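You operate a simulated robot arm through the tools that you are given. There is no shell and no other tool. Be economical: measure what you need, move in short steps, check, and stop when the job is done.

You are at the controls of a simulated robot arm. One attempt, no reset.

## Task
Take the board clip and put it on top of the beige wood block.

It is judged by the outcome, as a careful person would: the job done as asked, and still so three seconds after it is handed in. It fails if anything else is knocked over, pushed out of place, dropped, spilled or broken.

## Robot
A 6-joint arm with a two-finger parallel gripper, fixed in place. Base frame: the origin is at the foot of the arm, x ahead of it, y to its left, z up; the work surface is at about z = 0.8. Units: m, rad, N and s.
With the tool pointing down near the work surface it reaches from about 0.26 to 0.68 m from the base axis. Its first joint turns from -1.152 to 1.152 rad. Payload 2.9 kg.
The TCP is the grasp point between the finger pads, 0.03 m short of the fingertips. In the tool frame z runs along the fingers and y along their closing line. Largest opening 0.11 m; finger width 0.02, thickness 0.01; the body of the gripper, 0.048 by 0.112 m, starts 0.055 m behind the TCP.
Orientation is that of the tool frame in the base frame, as [roll, pitch, yaw] about the fixed x, y, z axes, in that order (R = Rz(yaw) Ry(pitch) Rx(roll)). With the fingers straight down and closing along the base's y, the tool's x points along the base's -x, its y along +y and its z along -z.

## Interface
- The arm moves only by the tool send_rows. Its argument "commands" is a list of rows, each an object (a shift or turn left out is 0, a gripper value left out holds the last) with "travel": the shift along the base's x, y, z in m, a list of three; "angular": the turn, a rotation vector about the base's x, y, z in rad, a list of three; "claw": the finger opening in m, from 0 to 0.11. In form: [{"travel": [dx, dy, dz], "angular": [rx, ry, rz], "claw": claw}, ...]. A call has 1 to 12 rows; each row shifts and turns the commanded pose from where the row before left it. Rows are played at 5 a second. More than 0.05 m and 0.15 rad between two rows, or a gripper value outside its range, and nothing of the call is played. A pose out of reach is approached as far as the arm can. The call stops where the force on the tool passes 40 N (or 10 N more than at its start, if that is more) or the arm is blocked; 0.2 s more then pass. The fingers move at their own pace (about 0.108 m/s each) and stop on an object; they squeeze with about 33 N. The grip force told is the motor's: it shows also when the fingers shut on nothing. Time passes only in rows, and 0.2 s behind the last, so rows that do not move let the fingers close. It gives the time, the measured TCP pose, the force on the tool (base axes), the opening and the grip force at its end, in the units of the frame above (readings bear some noise).
- Cameras (640 x 400 px; columns grow to the right, rows downward): "scene" is fixed at [0.065, 0.4254, 1.3835]; the picture's right is [-0.85, -0.53, 0.00], its down [-0.31, 0.49, -0.81] and it looks along [0.43, -0.69, -0.58] (base axes); focal length 335 px, centre (320, 200). "wrist" rides on the gripper at [0.072, 0.017, -0.103] in the tool frame; the picture's right is [-0.23, 0.97, 0.00], its down [-0.76, -0.18, -0.62] and it looks along [-0.61, -0.14, 0.78] (tool axes); focal length 222 px, centre (320, 200). There is no depth. A picture from a camera that has moved, and an enlarged one, comes with that camera's place and axes in the base frame and with its lens.
- get_image(camera): a new picture of that camera. The clock stands still meanwhile.
- zoom(camera, box): a new picture of the part [left, top, right, bottom] of that camera's present view, enlarged. The clock stands still meanwhile.
- sign_off(): hands the job in; it is judged then, once.

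Work in short steps. Places have to be worked out from the pictures, the camera data and where the tool is seen: move nearer, look again, correct. Check each grasp and each placing, and mend what went wrong. You have 90 turns and 46 pictures in all, those below and enlarged ones among them. Open the gripper and draw the arm clear of the work before you hand the job in, unless the task says otherwise; then end with one line.

The tools are called after "Request:" as name(argument=value, ...) on one line, values as JSON. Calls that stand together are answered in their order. send_rows: Moves the arm, as the interface text tells. Its arguments: {"type":"object","properties":{"commands":{"type":"array"}},"required":["commands"]} The other tools are called the same way: get_image (camera) takes a picture; zoom (camera, box) takes an enlarged picture of a part of a camera's view; sign_off () hands the job in.

At the start:

```text
clock: 0.0
ee_pos: [0.4716, 0.0139, 1.0841]
ee_rot: [3.141, 0.001, 3.141]
ft_force: [-0.1, -0.1, 0.1]
opening: 0.1101
gripper_force: 0.1
```

scene: 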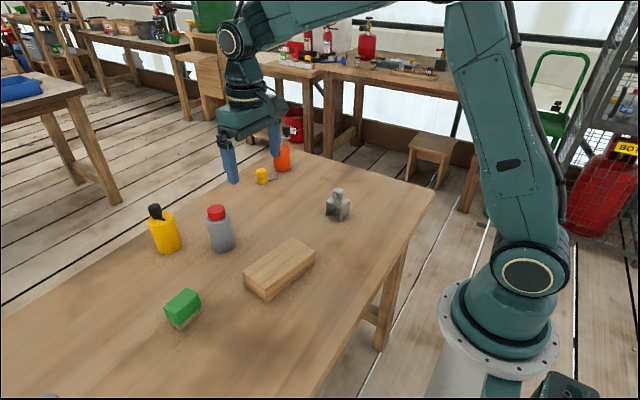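
wrist: 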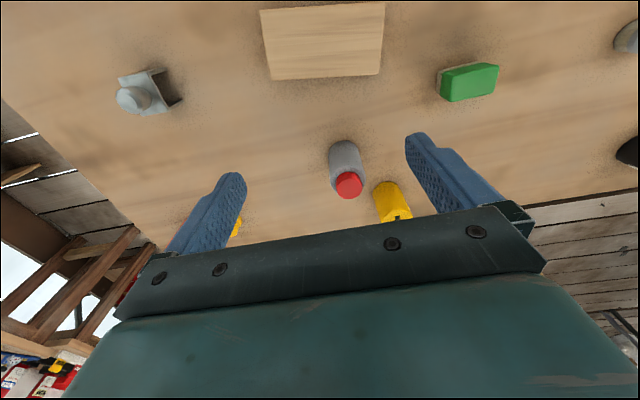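

The grey metal piece at about (0.41, -0.22) looks like the board clip, and the beige block is near (0.42, 0.03). I'll enlarge both to check.

Request:
zoom(camera="scene", box=[298, 170, 378, 230])

Request:
zoom(camera="scene", box=[140, 190, 340, 340])

Request:
zoom(camera="wrist", box=[90, 40, 210, 130])

```text
6.67 times, centred on (338, 200) of scene
camera zoom: at [0.065, 0.4254, 1.3835], right [-0.85, -0.53, 0.0], down [-0.31, 0.49, -0.81], along [0.43, -0.69, -0.58], focal length 2232 px, centre (200, 200)
```

zoom: 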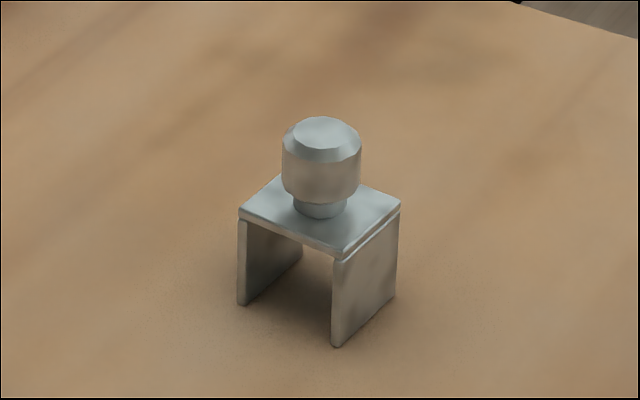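

```text
2.67 times, centred on (240, 265) of scene
camera zoom: at [0.065, 0.4254, 1.3835], right [-0.85, -0.53, 0.0], down [-0.31, 0.49, -0.81], along [0.43, -0.69, -0.58], focal length 893 px, centre (533, 27)
```

zoom: 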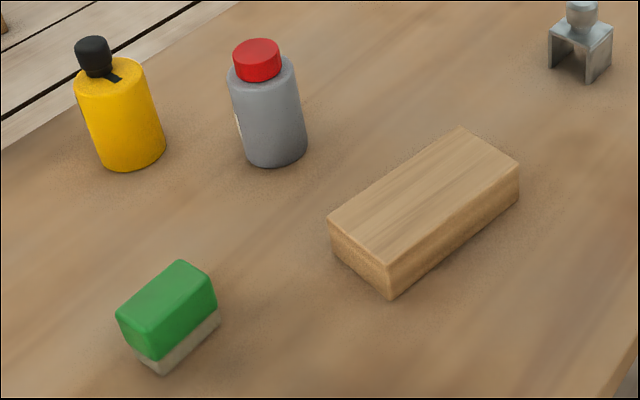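

```text
4.44 times, centred on (150, 85) of wrist
camera zoom: at [0.398, 0.0311, 1.1882], right [0.23, 0.97, 0.0], down [0.76, -0.18, 0.62], along [0.61, -0.14, -0.78], focal length 987 px, centre (1076, 711)
```

zoom: 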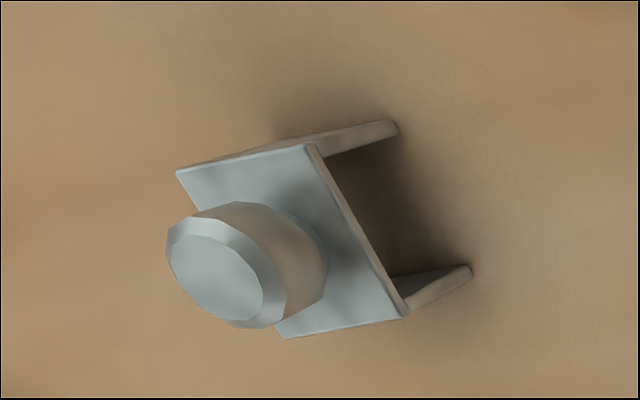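

The clip is an inverted U, about 0.049 m across its legs along x and 0.042 m deep. It's centred near (0.416, -0.233), turned about -0.08 rad, with its plate at z≈0.85 and its knob top at z≈0.886. I'll move above it and turn the gripper so the fingers close across the outer leg faces.

Request:
send_rows(commands=[{"travel": [-0.0056, -0.0247, -0.0104], "angular": [0, 0, 0.149]}, {"travel": [-0.0056, -0.0247, -0.0104], "angular": [0, 0, 0.149]}, {"travel": [-0.0056, -0.0247, -0.0104], "angular": [0, 0, 0.149]}, {"travel": [-0.0056, -0.0247, -0.0104], "angular": [0, 0, 0.149]}, {"travel": [-0.0056, -0.0247, -0.0104], "angular": [0, 0, 0.149]}, {"travel": [-0.0056, -0.0247, -0.0104], "angular": [0, 0, 0.149]}, {"travel": [-0.0056, -0.0247, -0.0104], "angular": [0, 0, 0.149]}, {"travel": [-0.0056, -0.0247, -0.0104], "angular": [0, 0, 0.149]}, {"travel": [-0.0056, -0.0247, -0.0104], "angular": [0, 0, 0.149]}, {"travel": [-0.0056, -0.0247, -0.0104], "angular": [0, 0, 0.149]}, {}, {}])

```text
clock: 2.6
ee_pos: [0.4152, -0.2324, 0.9805]
ee_rot: [-3.141, 0.0, -1.652]
ft_force: [-0.4, 1.3, -0.1]
opening: 0.11
gripper_force: 0.1
```

The tool is above the clip at the planned yaw. I'll check the alignment from both cameras.

Request:
get_image(camera="wrist")

Request:
zoom(camera="scene", box=[278, 120, 406, 220])

```text
40 pictures are left
camera wrist: at [0.3933, -0.3038, 1.0835], right [-0.95, 0.3, 0.0], down [0.24, 0.75, 0.62], along [0.19, 0.59, -0.78], focal length 222 px, centre (320, 200)
```

wrist: 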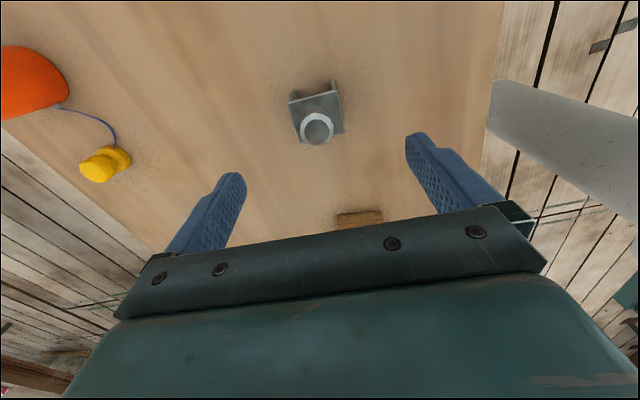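

```text
4.00 times, centred on (342, 170) of scene
camera zoom: at [0.065, 0.4254, 1.3835], right [-0.85, -0.53, 0.0], down [-0.31, 0.49, -0.81], along [0.43, -0.69, -0.58], focal length 1339 px, centre (232, 320)
```

zoom: 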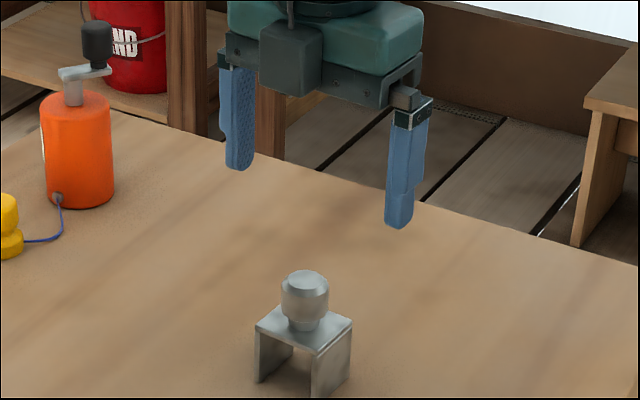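

The wrist view puts the knob at about (0.418, -0.234), which agrees with the first estimate. I'll shift slightly and go down partway with the fingers open.

Request:
send_rows(commands=[{"travel": [0.002, -0.001, -0.02], "claw": 0.1}, {"travel": [0, 0, -0.02]}, {"travel": [0, 0, -0.02]}, {}, {}])

Request:
get_image(camera="wrist")

Request:
zoom(camera="scene", box=[278, 140, 406, 220])

```text
clock: 3.8
ee_pos: [0.4179, -0.234, 0.9208]
ee_rot: [3.141, -0.001, -1.649]
ft_force: [0.9, 0.7, -0.3]
opening: 0.0997
gripper_force: 0.1
```

```text
38 pictures are left
camera wrist: at [0.3939, -0.3049, 1.0243], right [-0.95, 0.3, 0.0], down [0.24, 0.74, 0.62], along [0.19, 0.59, -0.78], focal length 222 px, centre (320, 200)
```

wrist: 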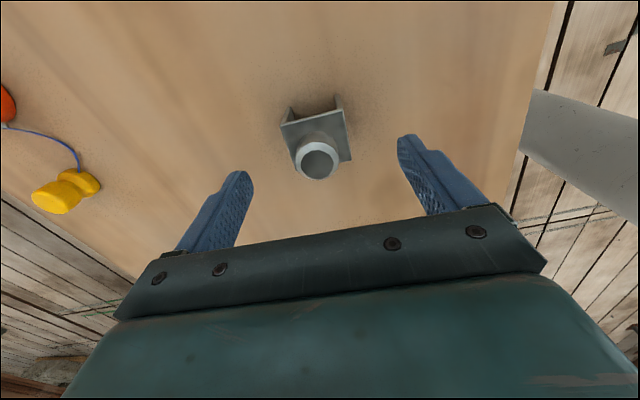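

```text
5.00 times, centred on (342, 180) of scene
camera zoom: at [0.065, 0.4254, 1.3835], right [-0.85, -0.53, 0.0], down [-0.31, 0.49, -0.81], along [0.43, -0.69, -0.58], focal length 1674 px, centre (210, 300)
```

zoom: 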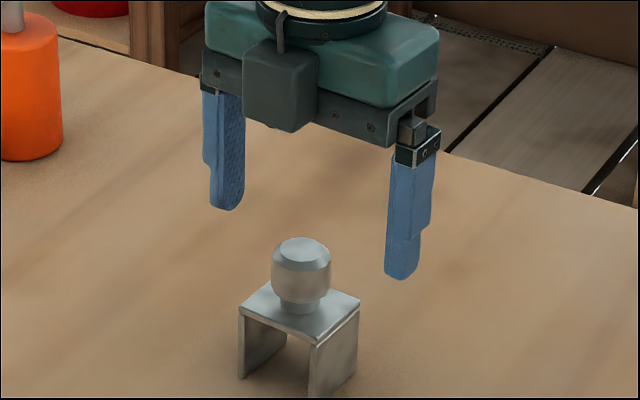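

Still centred: the knob reads (0.418, -0.233) and the tool is at (0.418, -0.234). I'll go down to z≈0.847, which leaves the gripper body clear of the knob.

Request:
send_rows(commands=[{"travel": [0, 0, -0.02]}, {"travel": [0, 0, -0.02]}, {"travel": [0, 0, -0.018]}, {"travel": [0, 0, -0.016]}, {}, {}])

Request:
zoom(camera="scene", box=[278, 150, 406, 230])

Request:
get_image(camera="wrist")

```text
clock: 5.2
ee_pos: [0.4158, -0.234, 0.8454]
ee_rot: [3.142, 0.001, -1.651]
ft_force: [0.1, 0.3, 0.1]
opening: 0.0999
gripper_force: 0.1
```

```text
5.00 times, centred on (342, 190) of scene
camera zoom: at [0.065, 0.4254, 1.3835], right [-0.85, -0.53, 0.0], down [-0.31, 0.49, -0.81], along [0.43, -0.69, -0.58], focal length 1674 px, centre (210, 250)
```

zoom: 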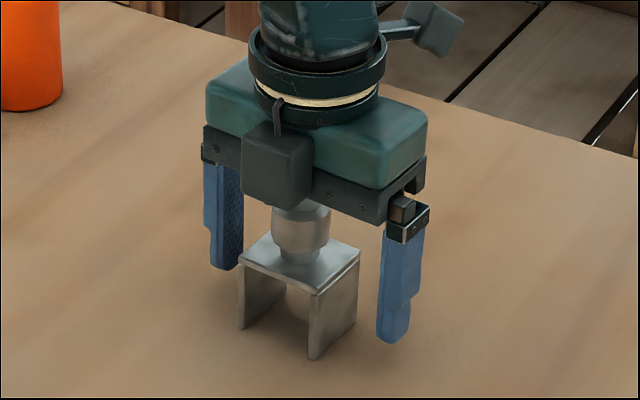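

```text
35 pictures are left
camera wrist: at [0.3938, -0.3052, 0.9497], right [-0.95, 0.3, 0.0], down [0.24, 0.74, 0.62], along [0.19, 0.59, -0.78], focal length 222 px, centre (320, 200)
```

wrist: 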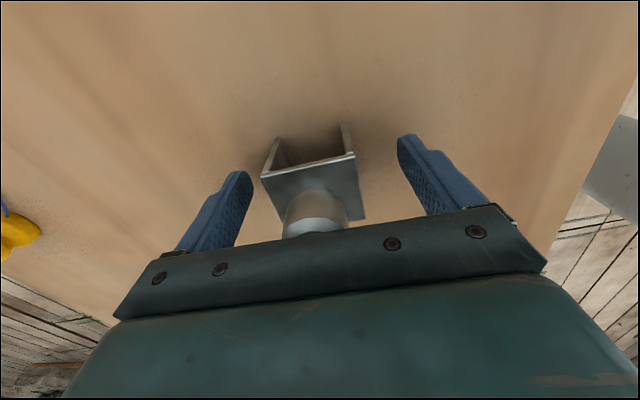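

The fingers straddle the clip and nothing is touching. I'll close gradually.

Request:
send_rows(commands=[{"claw": 0.08}, {"claw": 0.065}, {"claw": 0.055}, {"claw": 0.045}, {"claw": 0.03}, {"claw": 0.02}, {}, {}])

Request:
zoom(camera="scene", box=[278, 150, 406, 230])

```text
clock: 7.0
ee_pos: [0.4171, -0.234, 0.8472]
ee_rot: [-3.141, 0.0, -1.651]
ft_force: [-0.4, -0.1, 1.6]
opening: 0.0515
gripper_force: 32.5
```

```text
5.00 times, centred on (342, 190) of scene
camera zoom: at [0.065, 0.4254, 1.3835], right [-0.85, -0.53, 0.0], down [-0.31, 0.49, -0.81], along [0.43, -0.69, -0.58], focal length 1674 px, centre (210, 250)
```

zoom: 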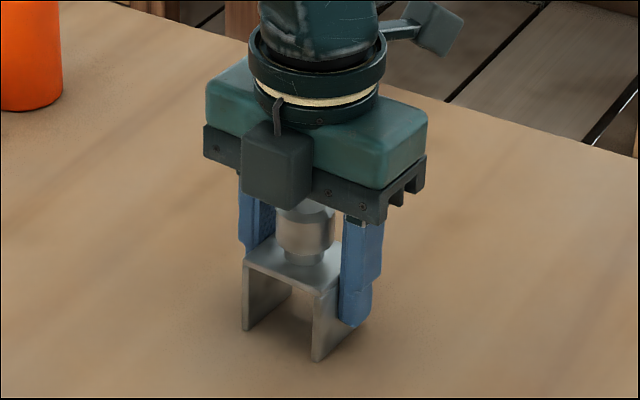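

The clip is held at an opening of 0.0515 m with 32.5 N grip. I'll lift straight up.

Request:
send_rows(commands=[{"travel": [0, 0, 0.015]}, {"travel": [0, 0, 0.03]}, {"travel": [0, 0, 0.03]}, {"travel": [0, 0, 0.03]}, {}])

Request:
get_image(camera="scene")

```text
clock: 8.2
ee_pos: [0.4164, -0.2347, 0.953]
ee_rot: [-3.141, 0.001, -1.651]
ft_force: [0.2, 0.0, 0.9]
opening: 0.0203
gripper_force: 0.1
```

```text
33 pictures are left
```

scene: 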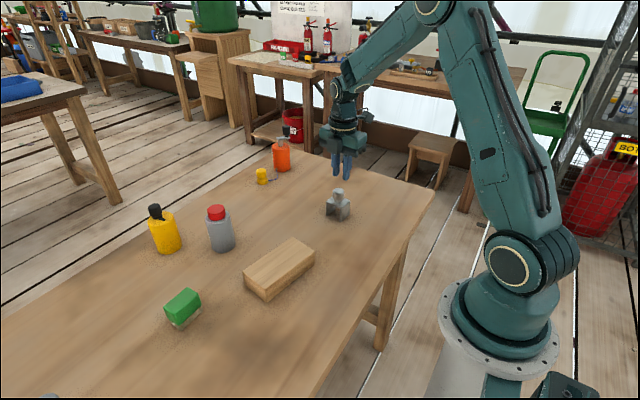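

The clip slipped out: the fingers have shut to 0.02 m. It still seems to be standing, so I'll look closer.

Request:
zoom(camera="scene", box=[298, 170, 378, 230])

Request:
zoom(camera="wrist", box=[220, 80, 420, 205])

```text
6.67 times, centred on (338, 200) of scene
camera zoom: at [0.065, 0.4254, 1.3835], right [-0.85, -0.53, 0.0], down [-0.31, 0.49, -0.81], along [0.43, -0.69, -0.58], focal length 2232 px, centre (200, 200)
```

zoom: 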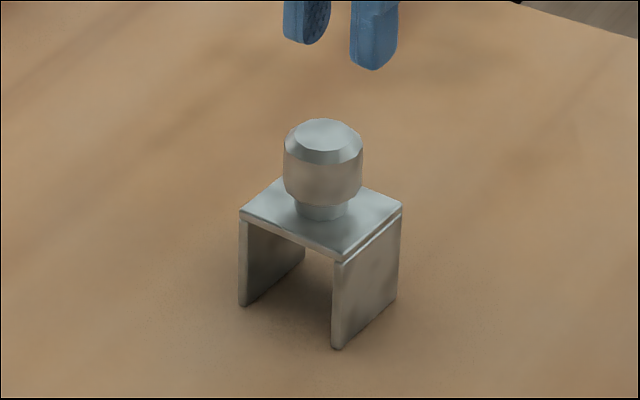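

```text
3.20 times, centred on (320, 142) of wrist
camera zoom: at [0.3937, -0.3057, 1.056], right [-0.95, 0.3, 0.0], down [0.24, 0.74, 0.62], along [0.19, 0.59, -0.78], focal length 711 px, centre (320, 384)
```

zoom: 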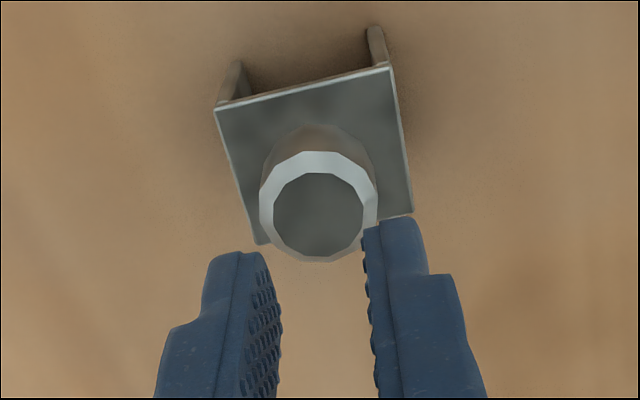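

The clip stands exactly where it was, so the flat leg faces are too slick to lift by. The knob looks like the proper handle: about 0.031 m across, with its straight part at z≈0.861–0.875. I'll open to 0.055 m and lower so the tips stop just above the plate.

Request:
send_rows(commands=[{"claw": 0.055, "travel": [0.001, 0.002, 0]}, {}, {"travel": [0, 0, -0.02]}, {"travel": [0, 0, -0.02]}, {"travel": [0, 0, -0.02]}, {"travel": [0, 0, -0.008]}, {}, {}])

Request:
zoom(camera="scene", box=[290, 155, 386, 215])

Request:
zoom(camera="wrist", box=[220, 100, 420, 225])

```text
clock: 10.0
ee_pos: [0.4181, -0.2321, 0.882]
ee_rot: [-3.141, 0.001, -1.65]
ft_force: [-0.2, -0.9, -0.2]
opening: 0.055
gripper_force: 0.1
```

```text
6.67 times, centred on (338, 185) of scene
camera zoom: at [0.065, 0.4254, 1.3835], right [-0.85, -0.53, 0.0], down [-0.31, 0.49, -0.81], along [0.43, -0.69, -0.58], focal length 2232 px, centre (200, 300)
```

zoom: 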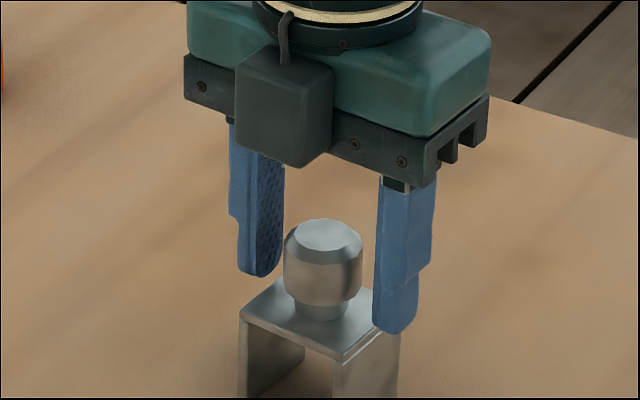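

```text
3.20 times, centred on (320, 162) of wrist
camera zoom: at [0.3955, -0.3027, 0.9862], right [-0.95, 0.3, 0.0], down [0.24, 0.74, 0.62], along [0.19, 0.59, -0.78], focal length 711 px, centre (320, 320)
```

zoom: 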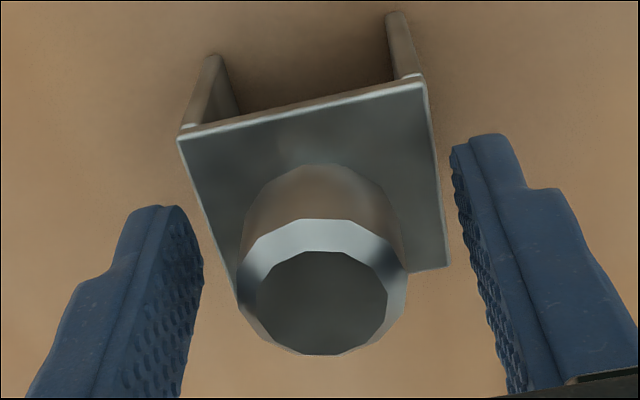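

The knob is centred between the fingers, with the tips just above plate level. I'll raise 2 mm for clearance and close on the knob.

Request:
send_rows(commands=[{"travel": [0, 0, 0.002]}, {"claw": 0.045}, {"claw": 0.035}, {"claw": 0.025}, {"claw": 0.01}, {"claw": 0.0}, {}, {}])

Request:
zoom(camera="scene", box=[290, 155, 386, 215])

```text
clock: 11.8
ee_pos: [0.4188, -0.2316, 0.8845]
ee_rot: [-3.141, -0.001, -1.651]
ft_force: [0.2, -0.5, 0.9]
opening: 0.0311
gripper_force: 32.6
```

```text
6.67 times, centred on (338, 185) of scene
camera zoom: at [0.065, 0.4254, 1.3835], right [-0.85, -0.53, 0.0], down [-0.31, 0.49, -0.81], along [0.43, -0.69, -0.58], focal length 2232 px, centre (200, 300)
```

zoom: 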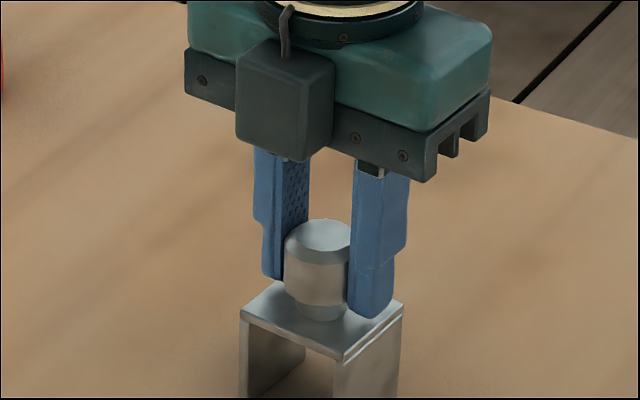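

The knob is gripped at 0.031 m. I'll lift a little, slowly, and check that it holds.

Request:
send_rows(commands=[{"travel": [0, 0, 0.003]}, {"travel": [0, 0, 0.004]}, {"travel": [0, 0, 0.005]}, {}, {}, {}])

Request:
zoom(camera="scene", box=[290, 155, 402, 225])

```text
clock: 13.2
ee_pos: [0.4174, -0.2315, 0.8963]
ee_rot: [-3.141, 0.0, -1.651]
ft_force: [-0.1, -0.8, -1.3]
opening: 0.0311
gripper_force: 32.5
```

```text
5.71 times, centred on (346, 190) of scene
camera zoom: at [0.065, 0.4254, 1.3835], right [-0.85, -0.53, 0.0], down [-0.31, 0.49, -0.81], along [0.43, -0.69, -0.58], focal length 1913 px, centre (171, 257)
```

zoom: 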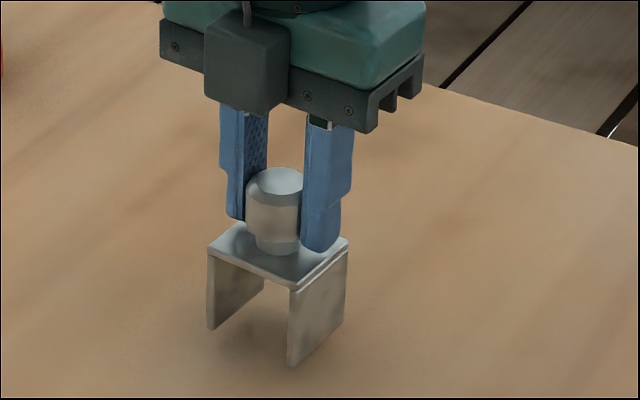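

It holds with no slip. I'll lift another 0.075 m slowly and check again.

Request:
send_rows(commands=[{"travel": [0, 0, 0.008]}, {"travel": [0, 0, 0.012]}, {"travel": [0, 0, 0.015]}, {"travel": [0, 0, 0.015]}, {"travel": [0, 0, 0.015]}, {"travel": [0, 0, 0.01]}, {}, {}])

Request:
zoom(camera="scene", box=[266, 120, 410, 210])

```text
clock: 15.0
ee_pos: [0.4168, -0.2316, 0.9708]
ee_rot: [3.142, 0.001, -1.651]
ft_force: [0.0, 0.3, -0.9]
opening: 0.0308
gripper_force: 33.6
```

```text
4.44 times, centred on (338, 165) of scene
camera zoom: at [0.065, 0.4254, 1.3835], right [-0.85, -0.53, 0.0], down [-0.31, 0.49, -0.81], along [0.43, -0.69, -0.58], focal length 1488 px, centre (240, 356)
```

zoom: 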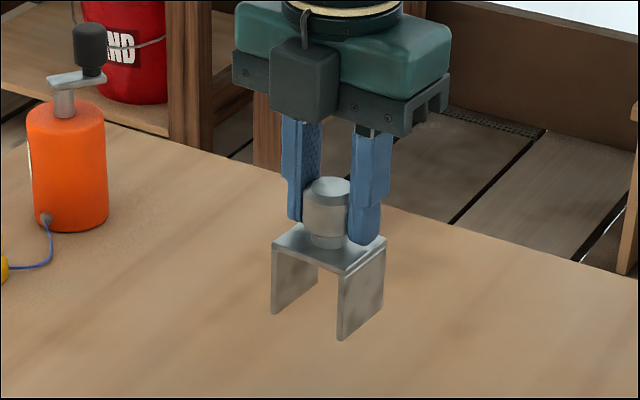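

The clip is up and level. I'll carry it over the block centre near (0.420, 0.022), turning -0.085 rad to line up with the block.

Request:
send_rows(commands=[{"travel": [0, 0.01, 0], "angular": [0, 0, -0.0085]}, {"travel": [0.0003, 0.02, 0], "angular": [0, 0, -0.0085]}, {"travel": [0.0003, 0.027, 0], "angular": [0, 0, -0.0085]}, {"travel": [0.0003, 0.03, 0], "angular": [0, 0, -0.0085]}, {"travel": [0.0003, 0.03, 0], "angular": [0, 0, -0.0085]}, {"travel": [0.0003, 0.03, 0], "angular": [0, 0, -0.0085]}, {"travel": [0.0003, 0.03, 0], "angular": [0, 0, -0.0085]}, {"travel": [0.0003, 0.03, 0], "angular": [0, 0, -0.0085]}, {"travel": [0.0003, 0.026, 0], "angular": [0, 0, -0.0085]}, {"travel": [0.0003, 0.02, 0], "angular": [0, 0, -0.0085]}, {}, {}])

Request:
get_image(camera="scene")

Request:
get_image(camera="wrist")

```text
clock: 17.6
ee_pos: [0.4204, 0.02, 0.9719]
ee_rot: [3.14, 0.0, -1.737]
ft_force: [0.2, 0.0, -1.3]
opening: 0.031
gripper_force: 32.6
```

```text
25 pictures are left
```

scene: 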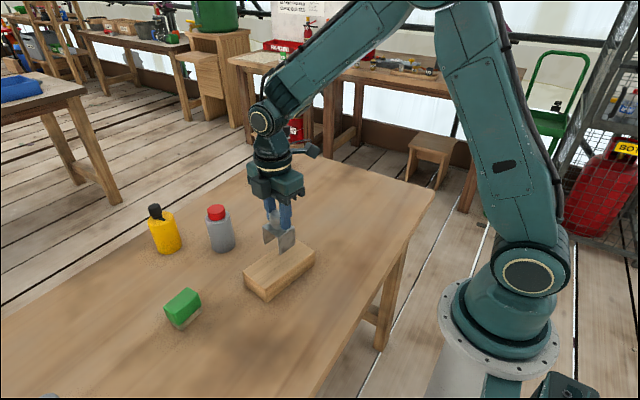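

```text
24 pictures are left
camera wrist: at [0.3916, -0.0485, 1.0765], right [-0.92, 0.38, 0.0], down [0.3, 0.72, 0.62], along [0.24, 0.58, -0.78], focal length 222 px, centre (320, 200)
```

wrist: 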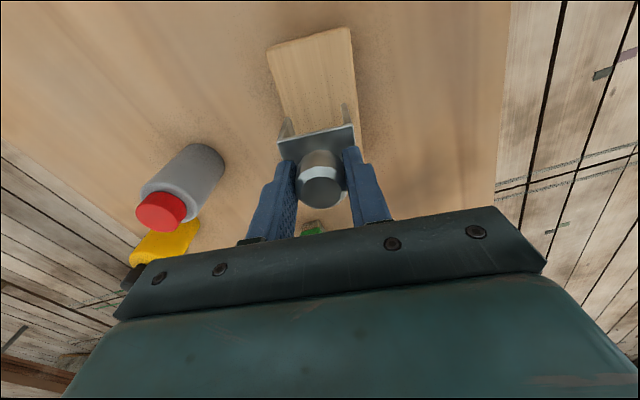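

The clip is over the block, and the wrist view confirms the block edges within a few mm. I'll lower to about 5 mm above the expected contact (TCP z≈0.922) and look.

Request:
send_rows(commands=[{"travel": [0, 0, -0.015]}, {"travel": [0, 0, -0.015]}, {"travel": [0, 0, -0.013]}, {}, {}])

Request:
zoom(camera="scene", box=[216, 200, 344, 310])

Request:
zoom(camera="wrist", box=[210, 20, 430, 220])

```text
clock: 18.8
ee_pos: [0.4199, 0.0205, 0.9299]
ee_rot: [3.141, 0.001, -1.735]
ft_force: [0.6, -0.2, -1.2]
opening: 0.0312
gripper_force: 33.4
```

```text
3.64 times, centred on (280, 255) of scene
camera zoom: at [0.065, 0.4254, 1.3835], right [-0.85, -0.53, 0.0], down [-0.31, 0.49, -0.81], along [0.43, -0.69, -0.58], focal length 1217 px, centre (466, 0)
```

zoom: 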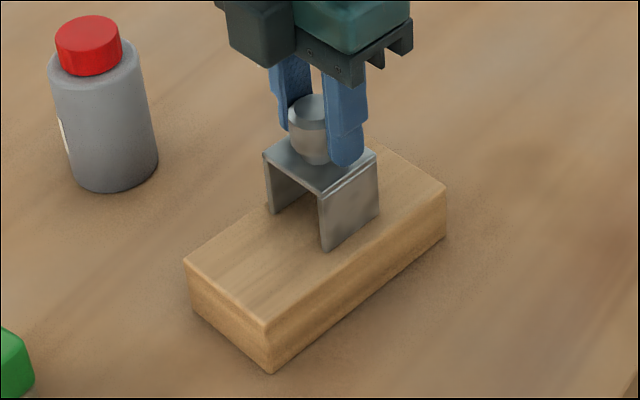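

```text
2.00 times, centred on (320, 120) of wrist
camera zoom: at [0.3911, -0.0485, 1.0339], right [-0.92, 0.38, 0.0], down [0.3, 0.72, 0.62], along [0.24, 0.58, -0.78], focal length 444 px, centre (320, 360)
```

zoom: 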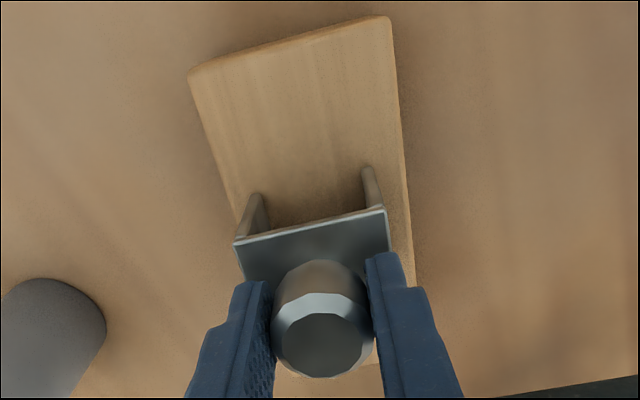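

The clip is nearly centred across the block, slightly toward +x. I'll shift -0.0015 m and lower in small steps until contact.

Request:
send_rows(commands=[{"travel": [-0.0015, 0, -0.002]}, {"travel": [0, 0, -0.002]}, {"travel": [0, 0, -0.002]}, {"travel": [0, 0, -0.001]}, {}, {}])

Request:
zoom(camera="scene", box=[240, 210, 336, 290])

```text
clock: 19.8
ee_pos: [0.4188, 0.02, 0.9248]
ee_rot: [-3.137, 0.003, -1.737]
ft_force: [-2.8, -0.5, 7.5]
opening: 0.0313
gripper_force: 32.8
stopped in row 4: the force on the tool passed its limit (the readings are from after the stop); the commanded pose is now the measured one
```

```text
5.00 times, centred on (288, 250) of scene
camera zoom: at [0.0649, 0.4253, 1.3835], right [-0.85, -0.53, 0.0], down [-0.31, 0.49, -0.81], along [0.43, -0.69, -0.58], focal length 1674 px, centre (480, -50)
```

zoom: 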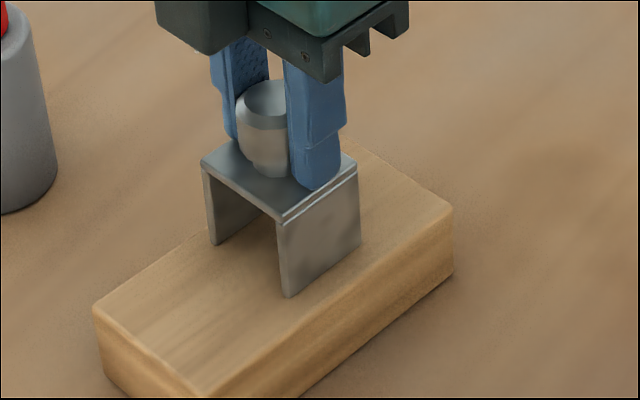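

The clip has made contact at TCP z 0.925, with 7.5 N up, and both feet look seated. I'll release it gently.

Request:
send_rows(commands=[{"claw": 0.034}, {"claw": 0.04}, {"claw": 0.048}, {"claw": 0.055}, {}, {}])

Request:
zoom(camera="scene", box=[240, 210, 336, 290])

Request:
zoom(camera="wrist", box=[210, 20, 430, 220])

```text
clock: 21.2
ee_pos: [0.4199, 0.0223, 0.9246]
ee_rot: [-3.136, 0.002, -1.737]
ft_force: [0.4, 1.2, 14.0]
opening: 0.0548
gripper_force: 0.1
```

```text
5.00 times, centred on (288, 250) of scene
camera zoom: at [0.0649, 0.4254, 1.3835], right [-0.85, -0.53, 0.0], down [-0.31, 0.49, -0.81], along [0.43, -0.69, -0.58], focal length 1674 px, centre (480, -50)
```

zoom: 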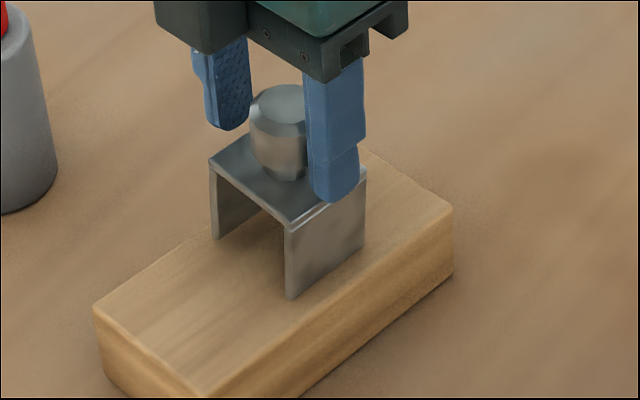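

```text
2.00 times, centred on (320, 120) of wrist
camera zoom: at [0.3906, -0.048, 1.0287], right [-0.92, 0.38, -0.01], down [0.3, 0.72, 0.63], along [0.25, 0.58, -0.78], focal length 444 px, centre (320, 360)
```

zoom: 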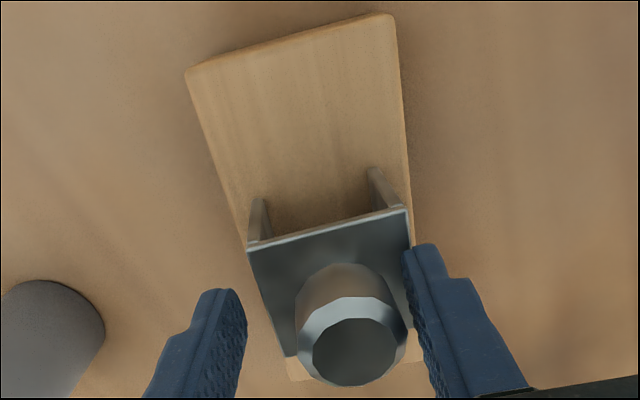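

The fingers are open, but 14 N still pushes up on the tool, so the near fingertip is probably resting on the plate edge. I'll rise a few mm to relieve it and check.

Request:
send_rows(commands=[{"travel": [0, 0, 0.001]}, {"travel": [0, 0, 0.001]}, {"travel": [0, 0, 0.001]}, {}, {}])

Request:
zoom(camera="scene", box=[240, 210, 336, 290])

Request:
zoom(camera="wrist", box=[210, 20, 430, 220])

```text
clock: 22.4
ee_pos: [0.4195, 0.021, 0.9262]
ee_rot: [-3.137, 0.002, -1.736]
ft_force: [0.7, 0.4, -0.1]
opening: 0.0551
gripper_force: 0.0
```

```text
5.00 times, centred on (288, 250) of scene
camera zoom: at [0.065, 0.4254, 1.3835], right [-0.85, -0.53, 0.0], down [-0.31, 0.49, -0.81], along [0.43, -0.69, -0.58], focal length 1674 px, centre (480, -50)
```

zoom: 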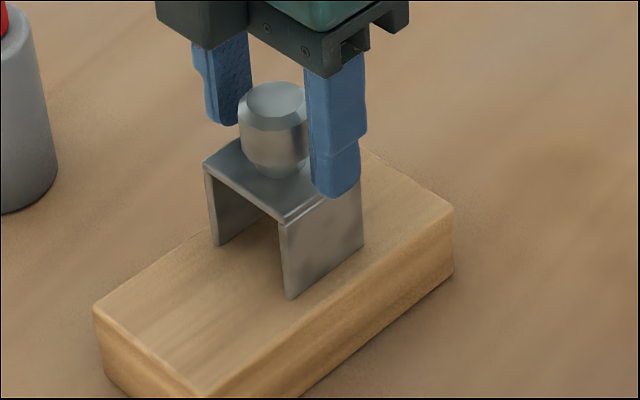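

```text
2.00 times, centred on (320, 120) of wrist
camera zoom: at [0.3906, -0.0485, 1.0308], right [-0.92, 0.39, -0.01], down [0.3, 0.72, 0.62], along [0.24, 0.58, -0.78], focal length 444 px, centre (320, 360)
```

zoom: 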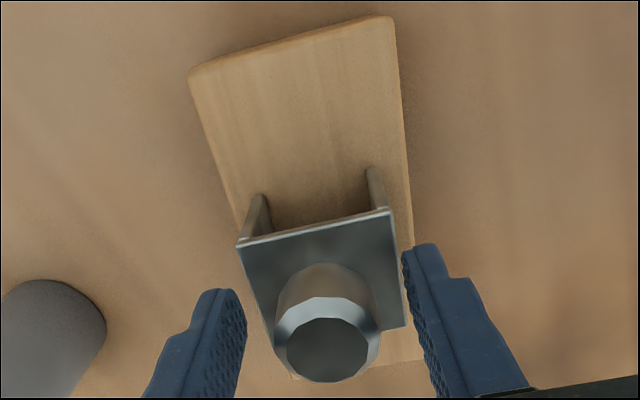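

The force is gone, the clip has settled level on the block, and the fingers are clear of the knob. I'll withdraw straight up.

Request:
send_rows(commands=[{"travel": [0, 0, 0.005]}, {"travel": [0, 0, 0.01]}, {"travel": [0, 0, 0.02]}, {"travel": [0, 0, 0.03]}, {"travel": [0, 0, 0.04]}, {"travel": [0, -0.03, 0.04]}, {"travel": [0, -0.045, 0.02]}, {"travel": [0, -0.045, 0]}, {"travel": [0, -0.045, 0]}, {"travel": [0, -0.03, 0]}, {}, {}])

Request:
get_image(camera="scene")

Request:
zoom(camera="scene", box=[224, 200, 336, 310])

```text
clock: 25.0
ee_pos: [0.4202, -0.1731, 1.093]
ee_rot: [-3.135, 0.002, -1.737]
ft_force: [-0.5, 0.1, -0.4]
opening: 0.055
gripper_force: 0.1
```

```text
16 pictures are left
```

scene: 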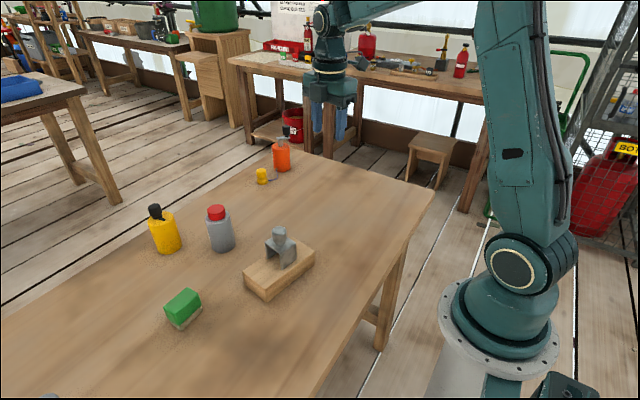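

```text
3.64 times, centred on (280, 255) of scene
camera zoom: at [0.065, 0.4253, 1.3835], right [-0.85, -0.53, 0.0], down [-0.31, 0.49, -0.81], along [0.43, -0.69, -0.58], focal length 1217 px, centre (466, 0)
```

zoom: 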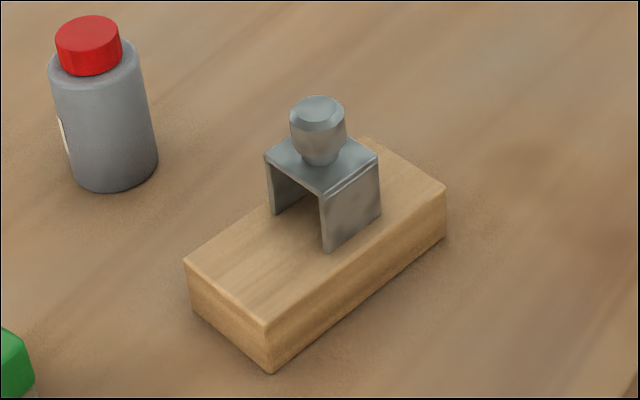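

The clip stands upright and centred on the block, nothing else has moved, and the arm is clear with the gripper open. I'll hand it in.

Request:
sign_off()

```text
The job is handed in.
```

The board clip is standing upright on top of the beige wood block and nothing else was moved; my first grip, on its legs, slipped without shifting the clip, so I lifted it by the knob.
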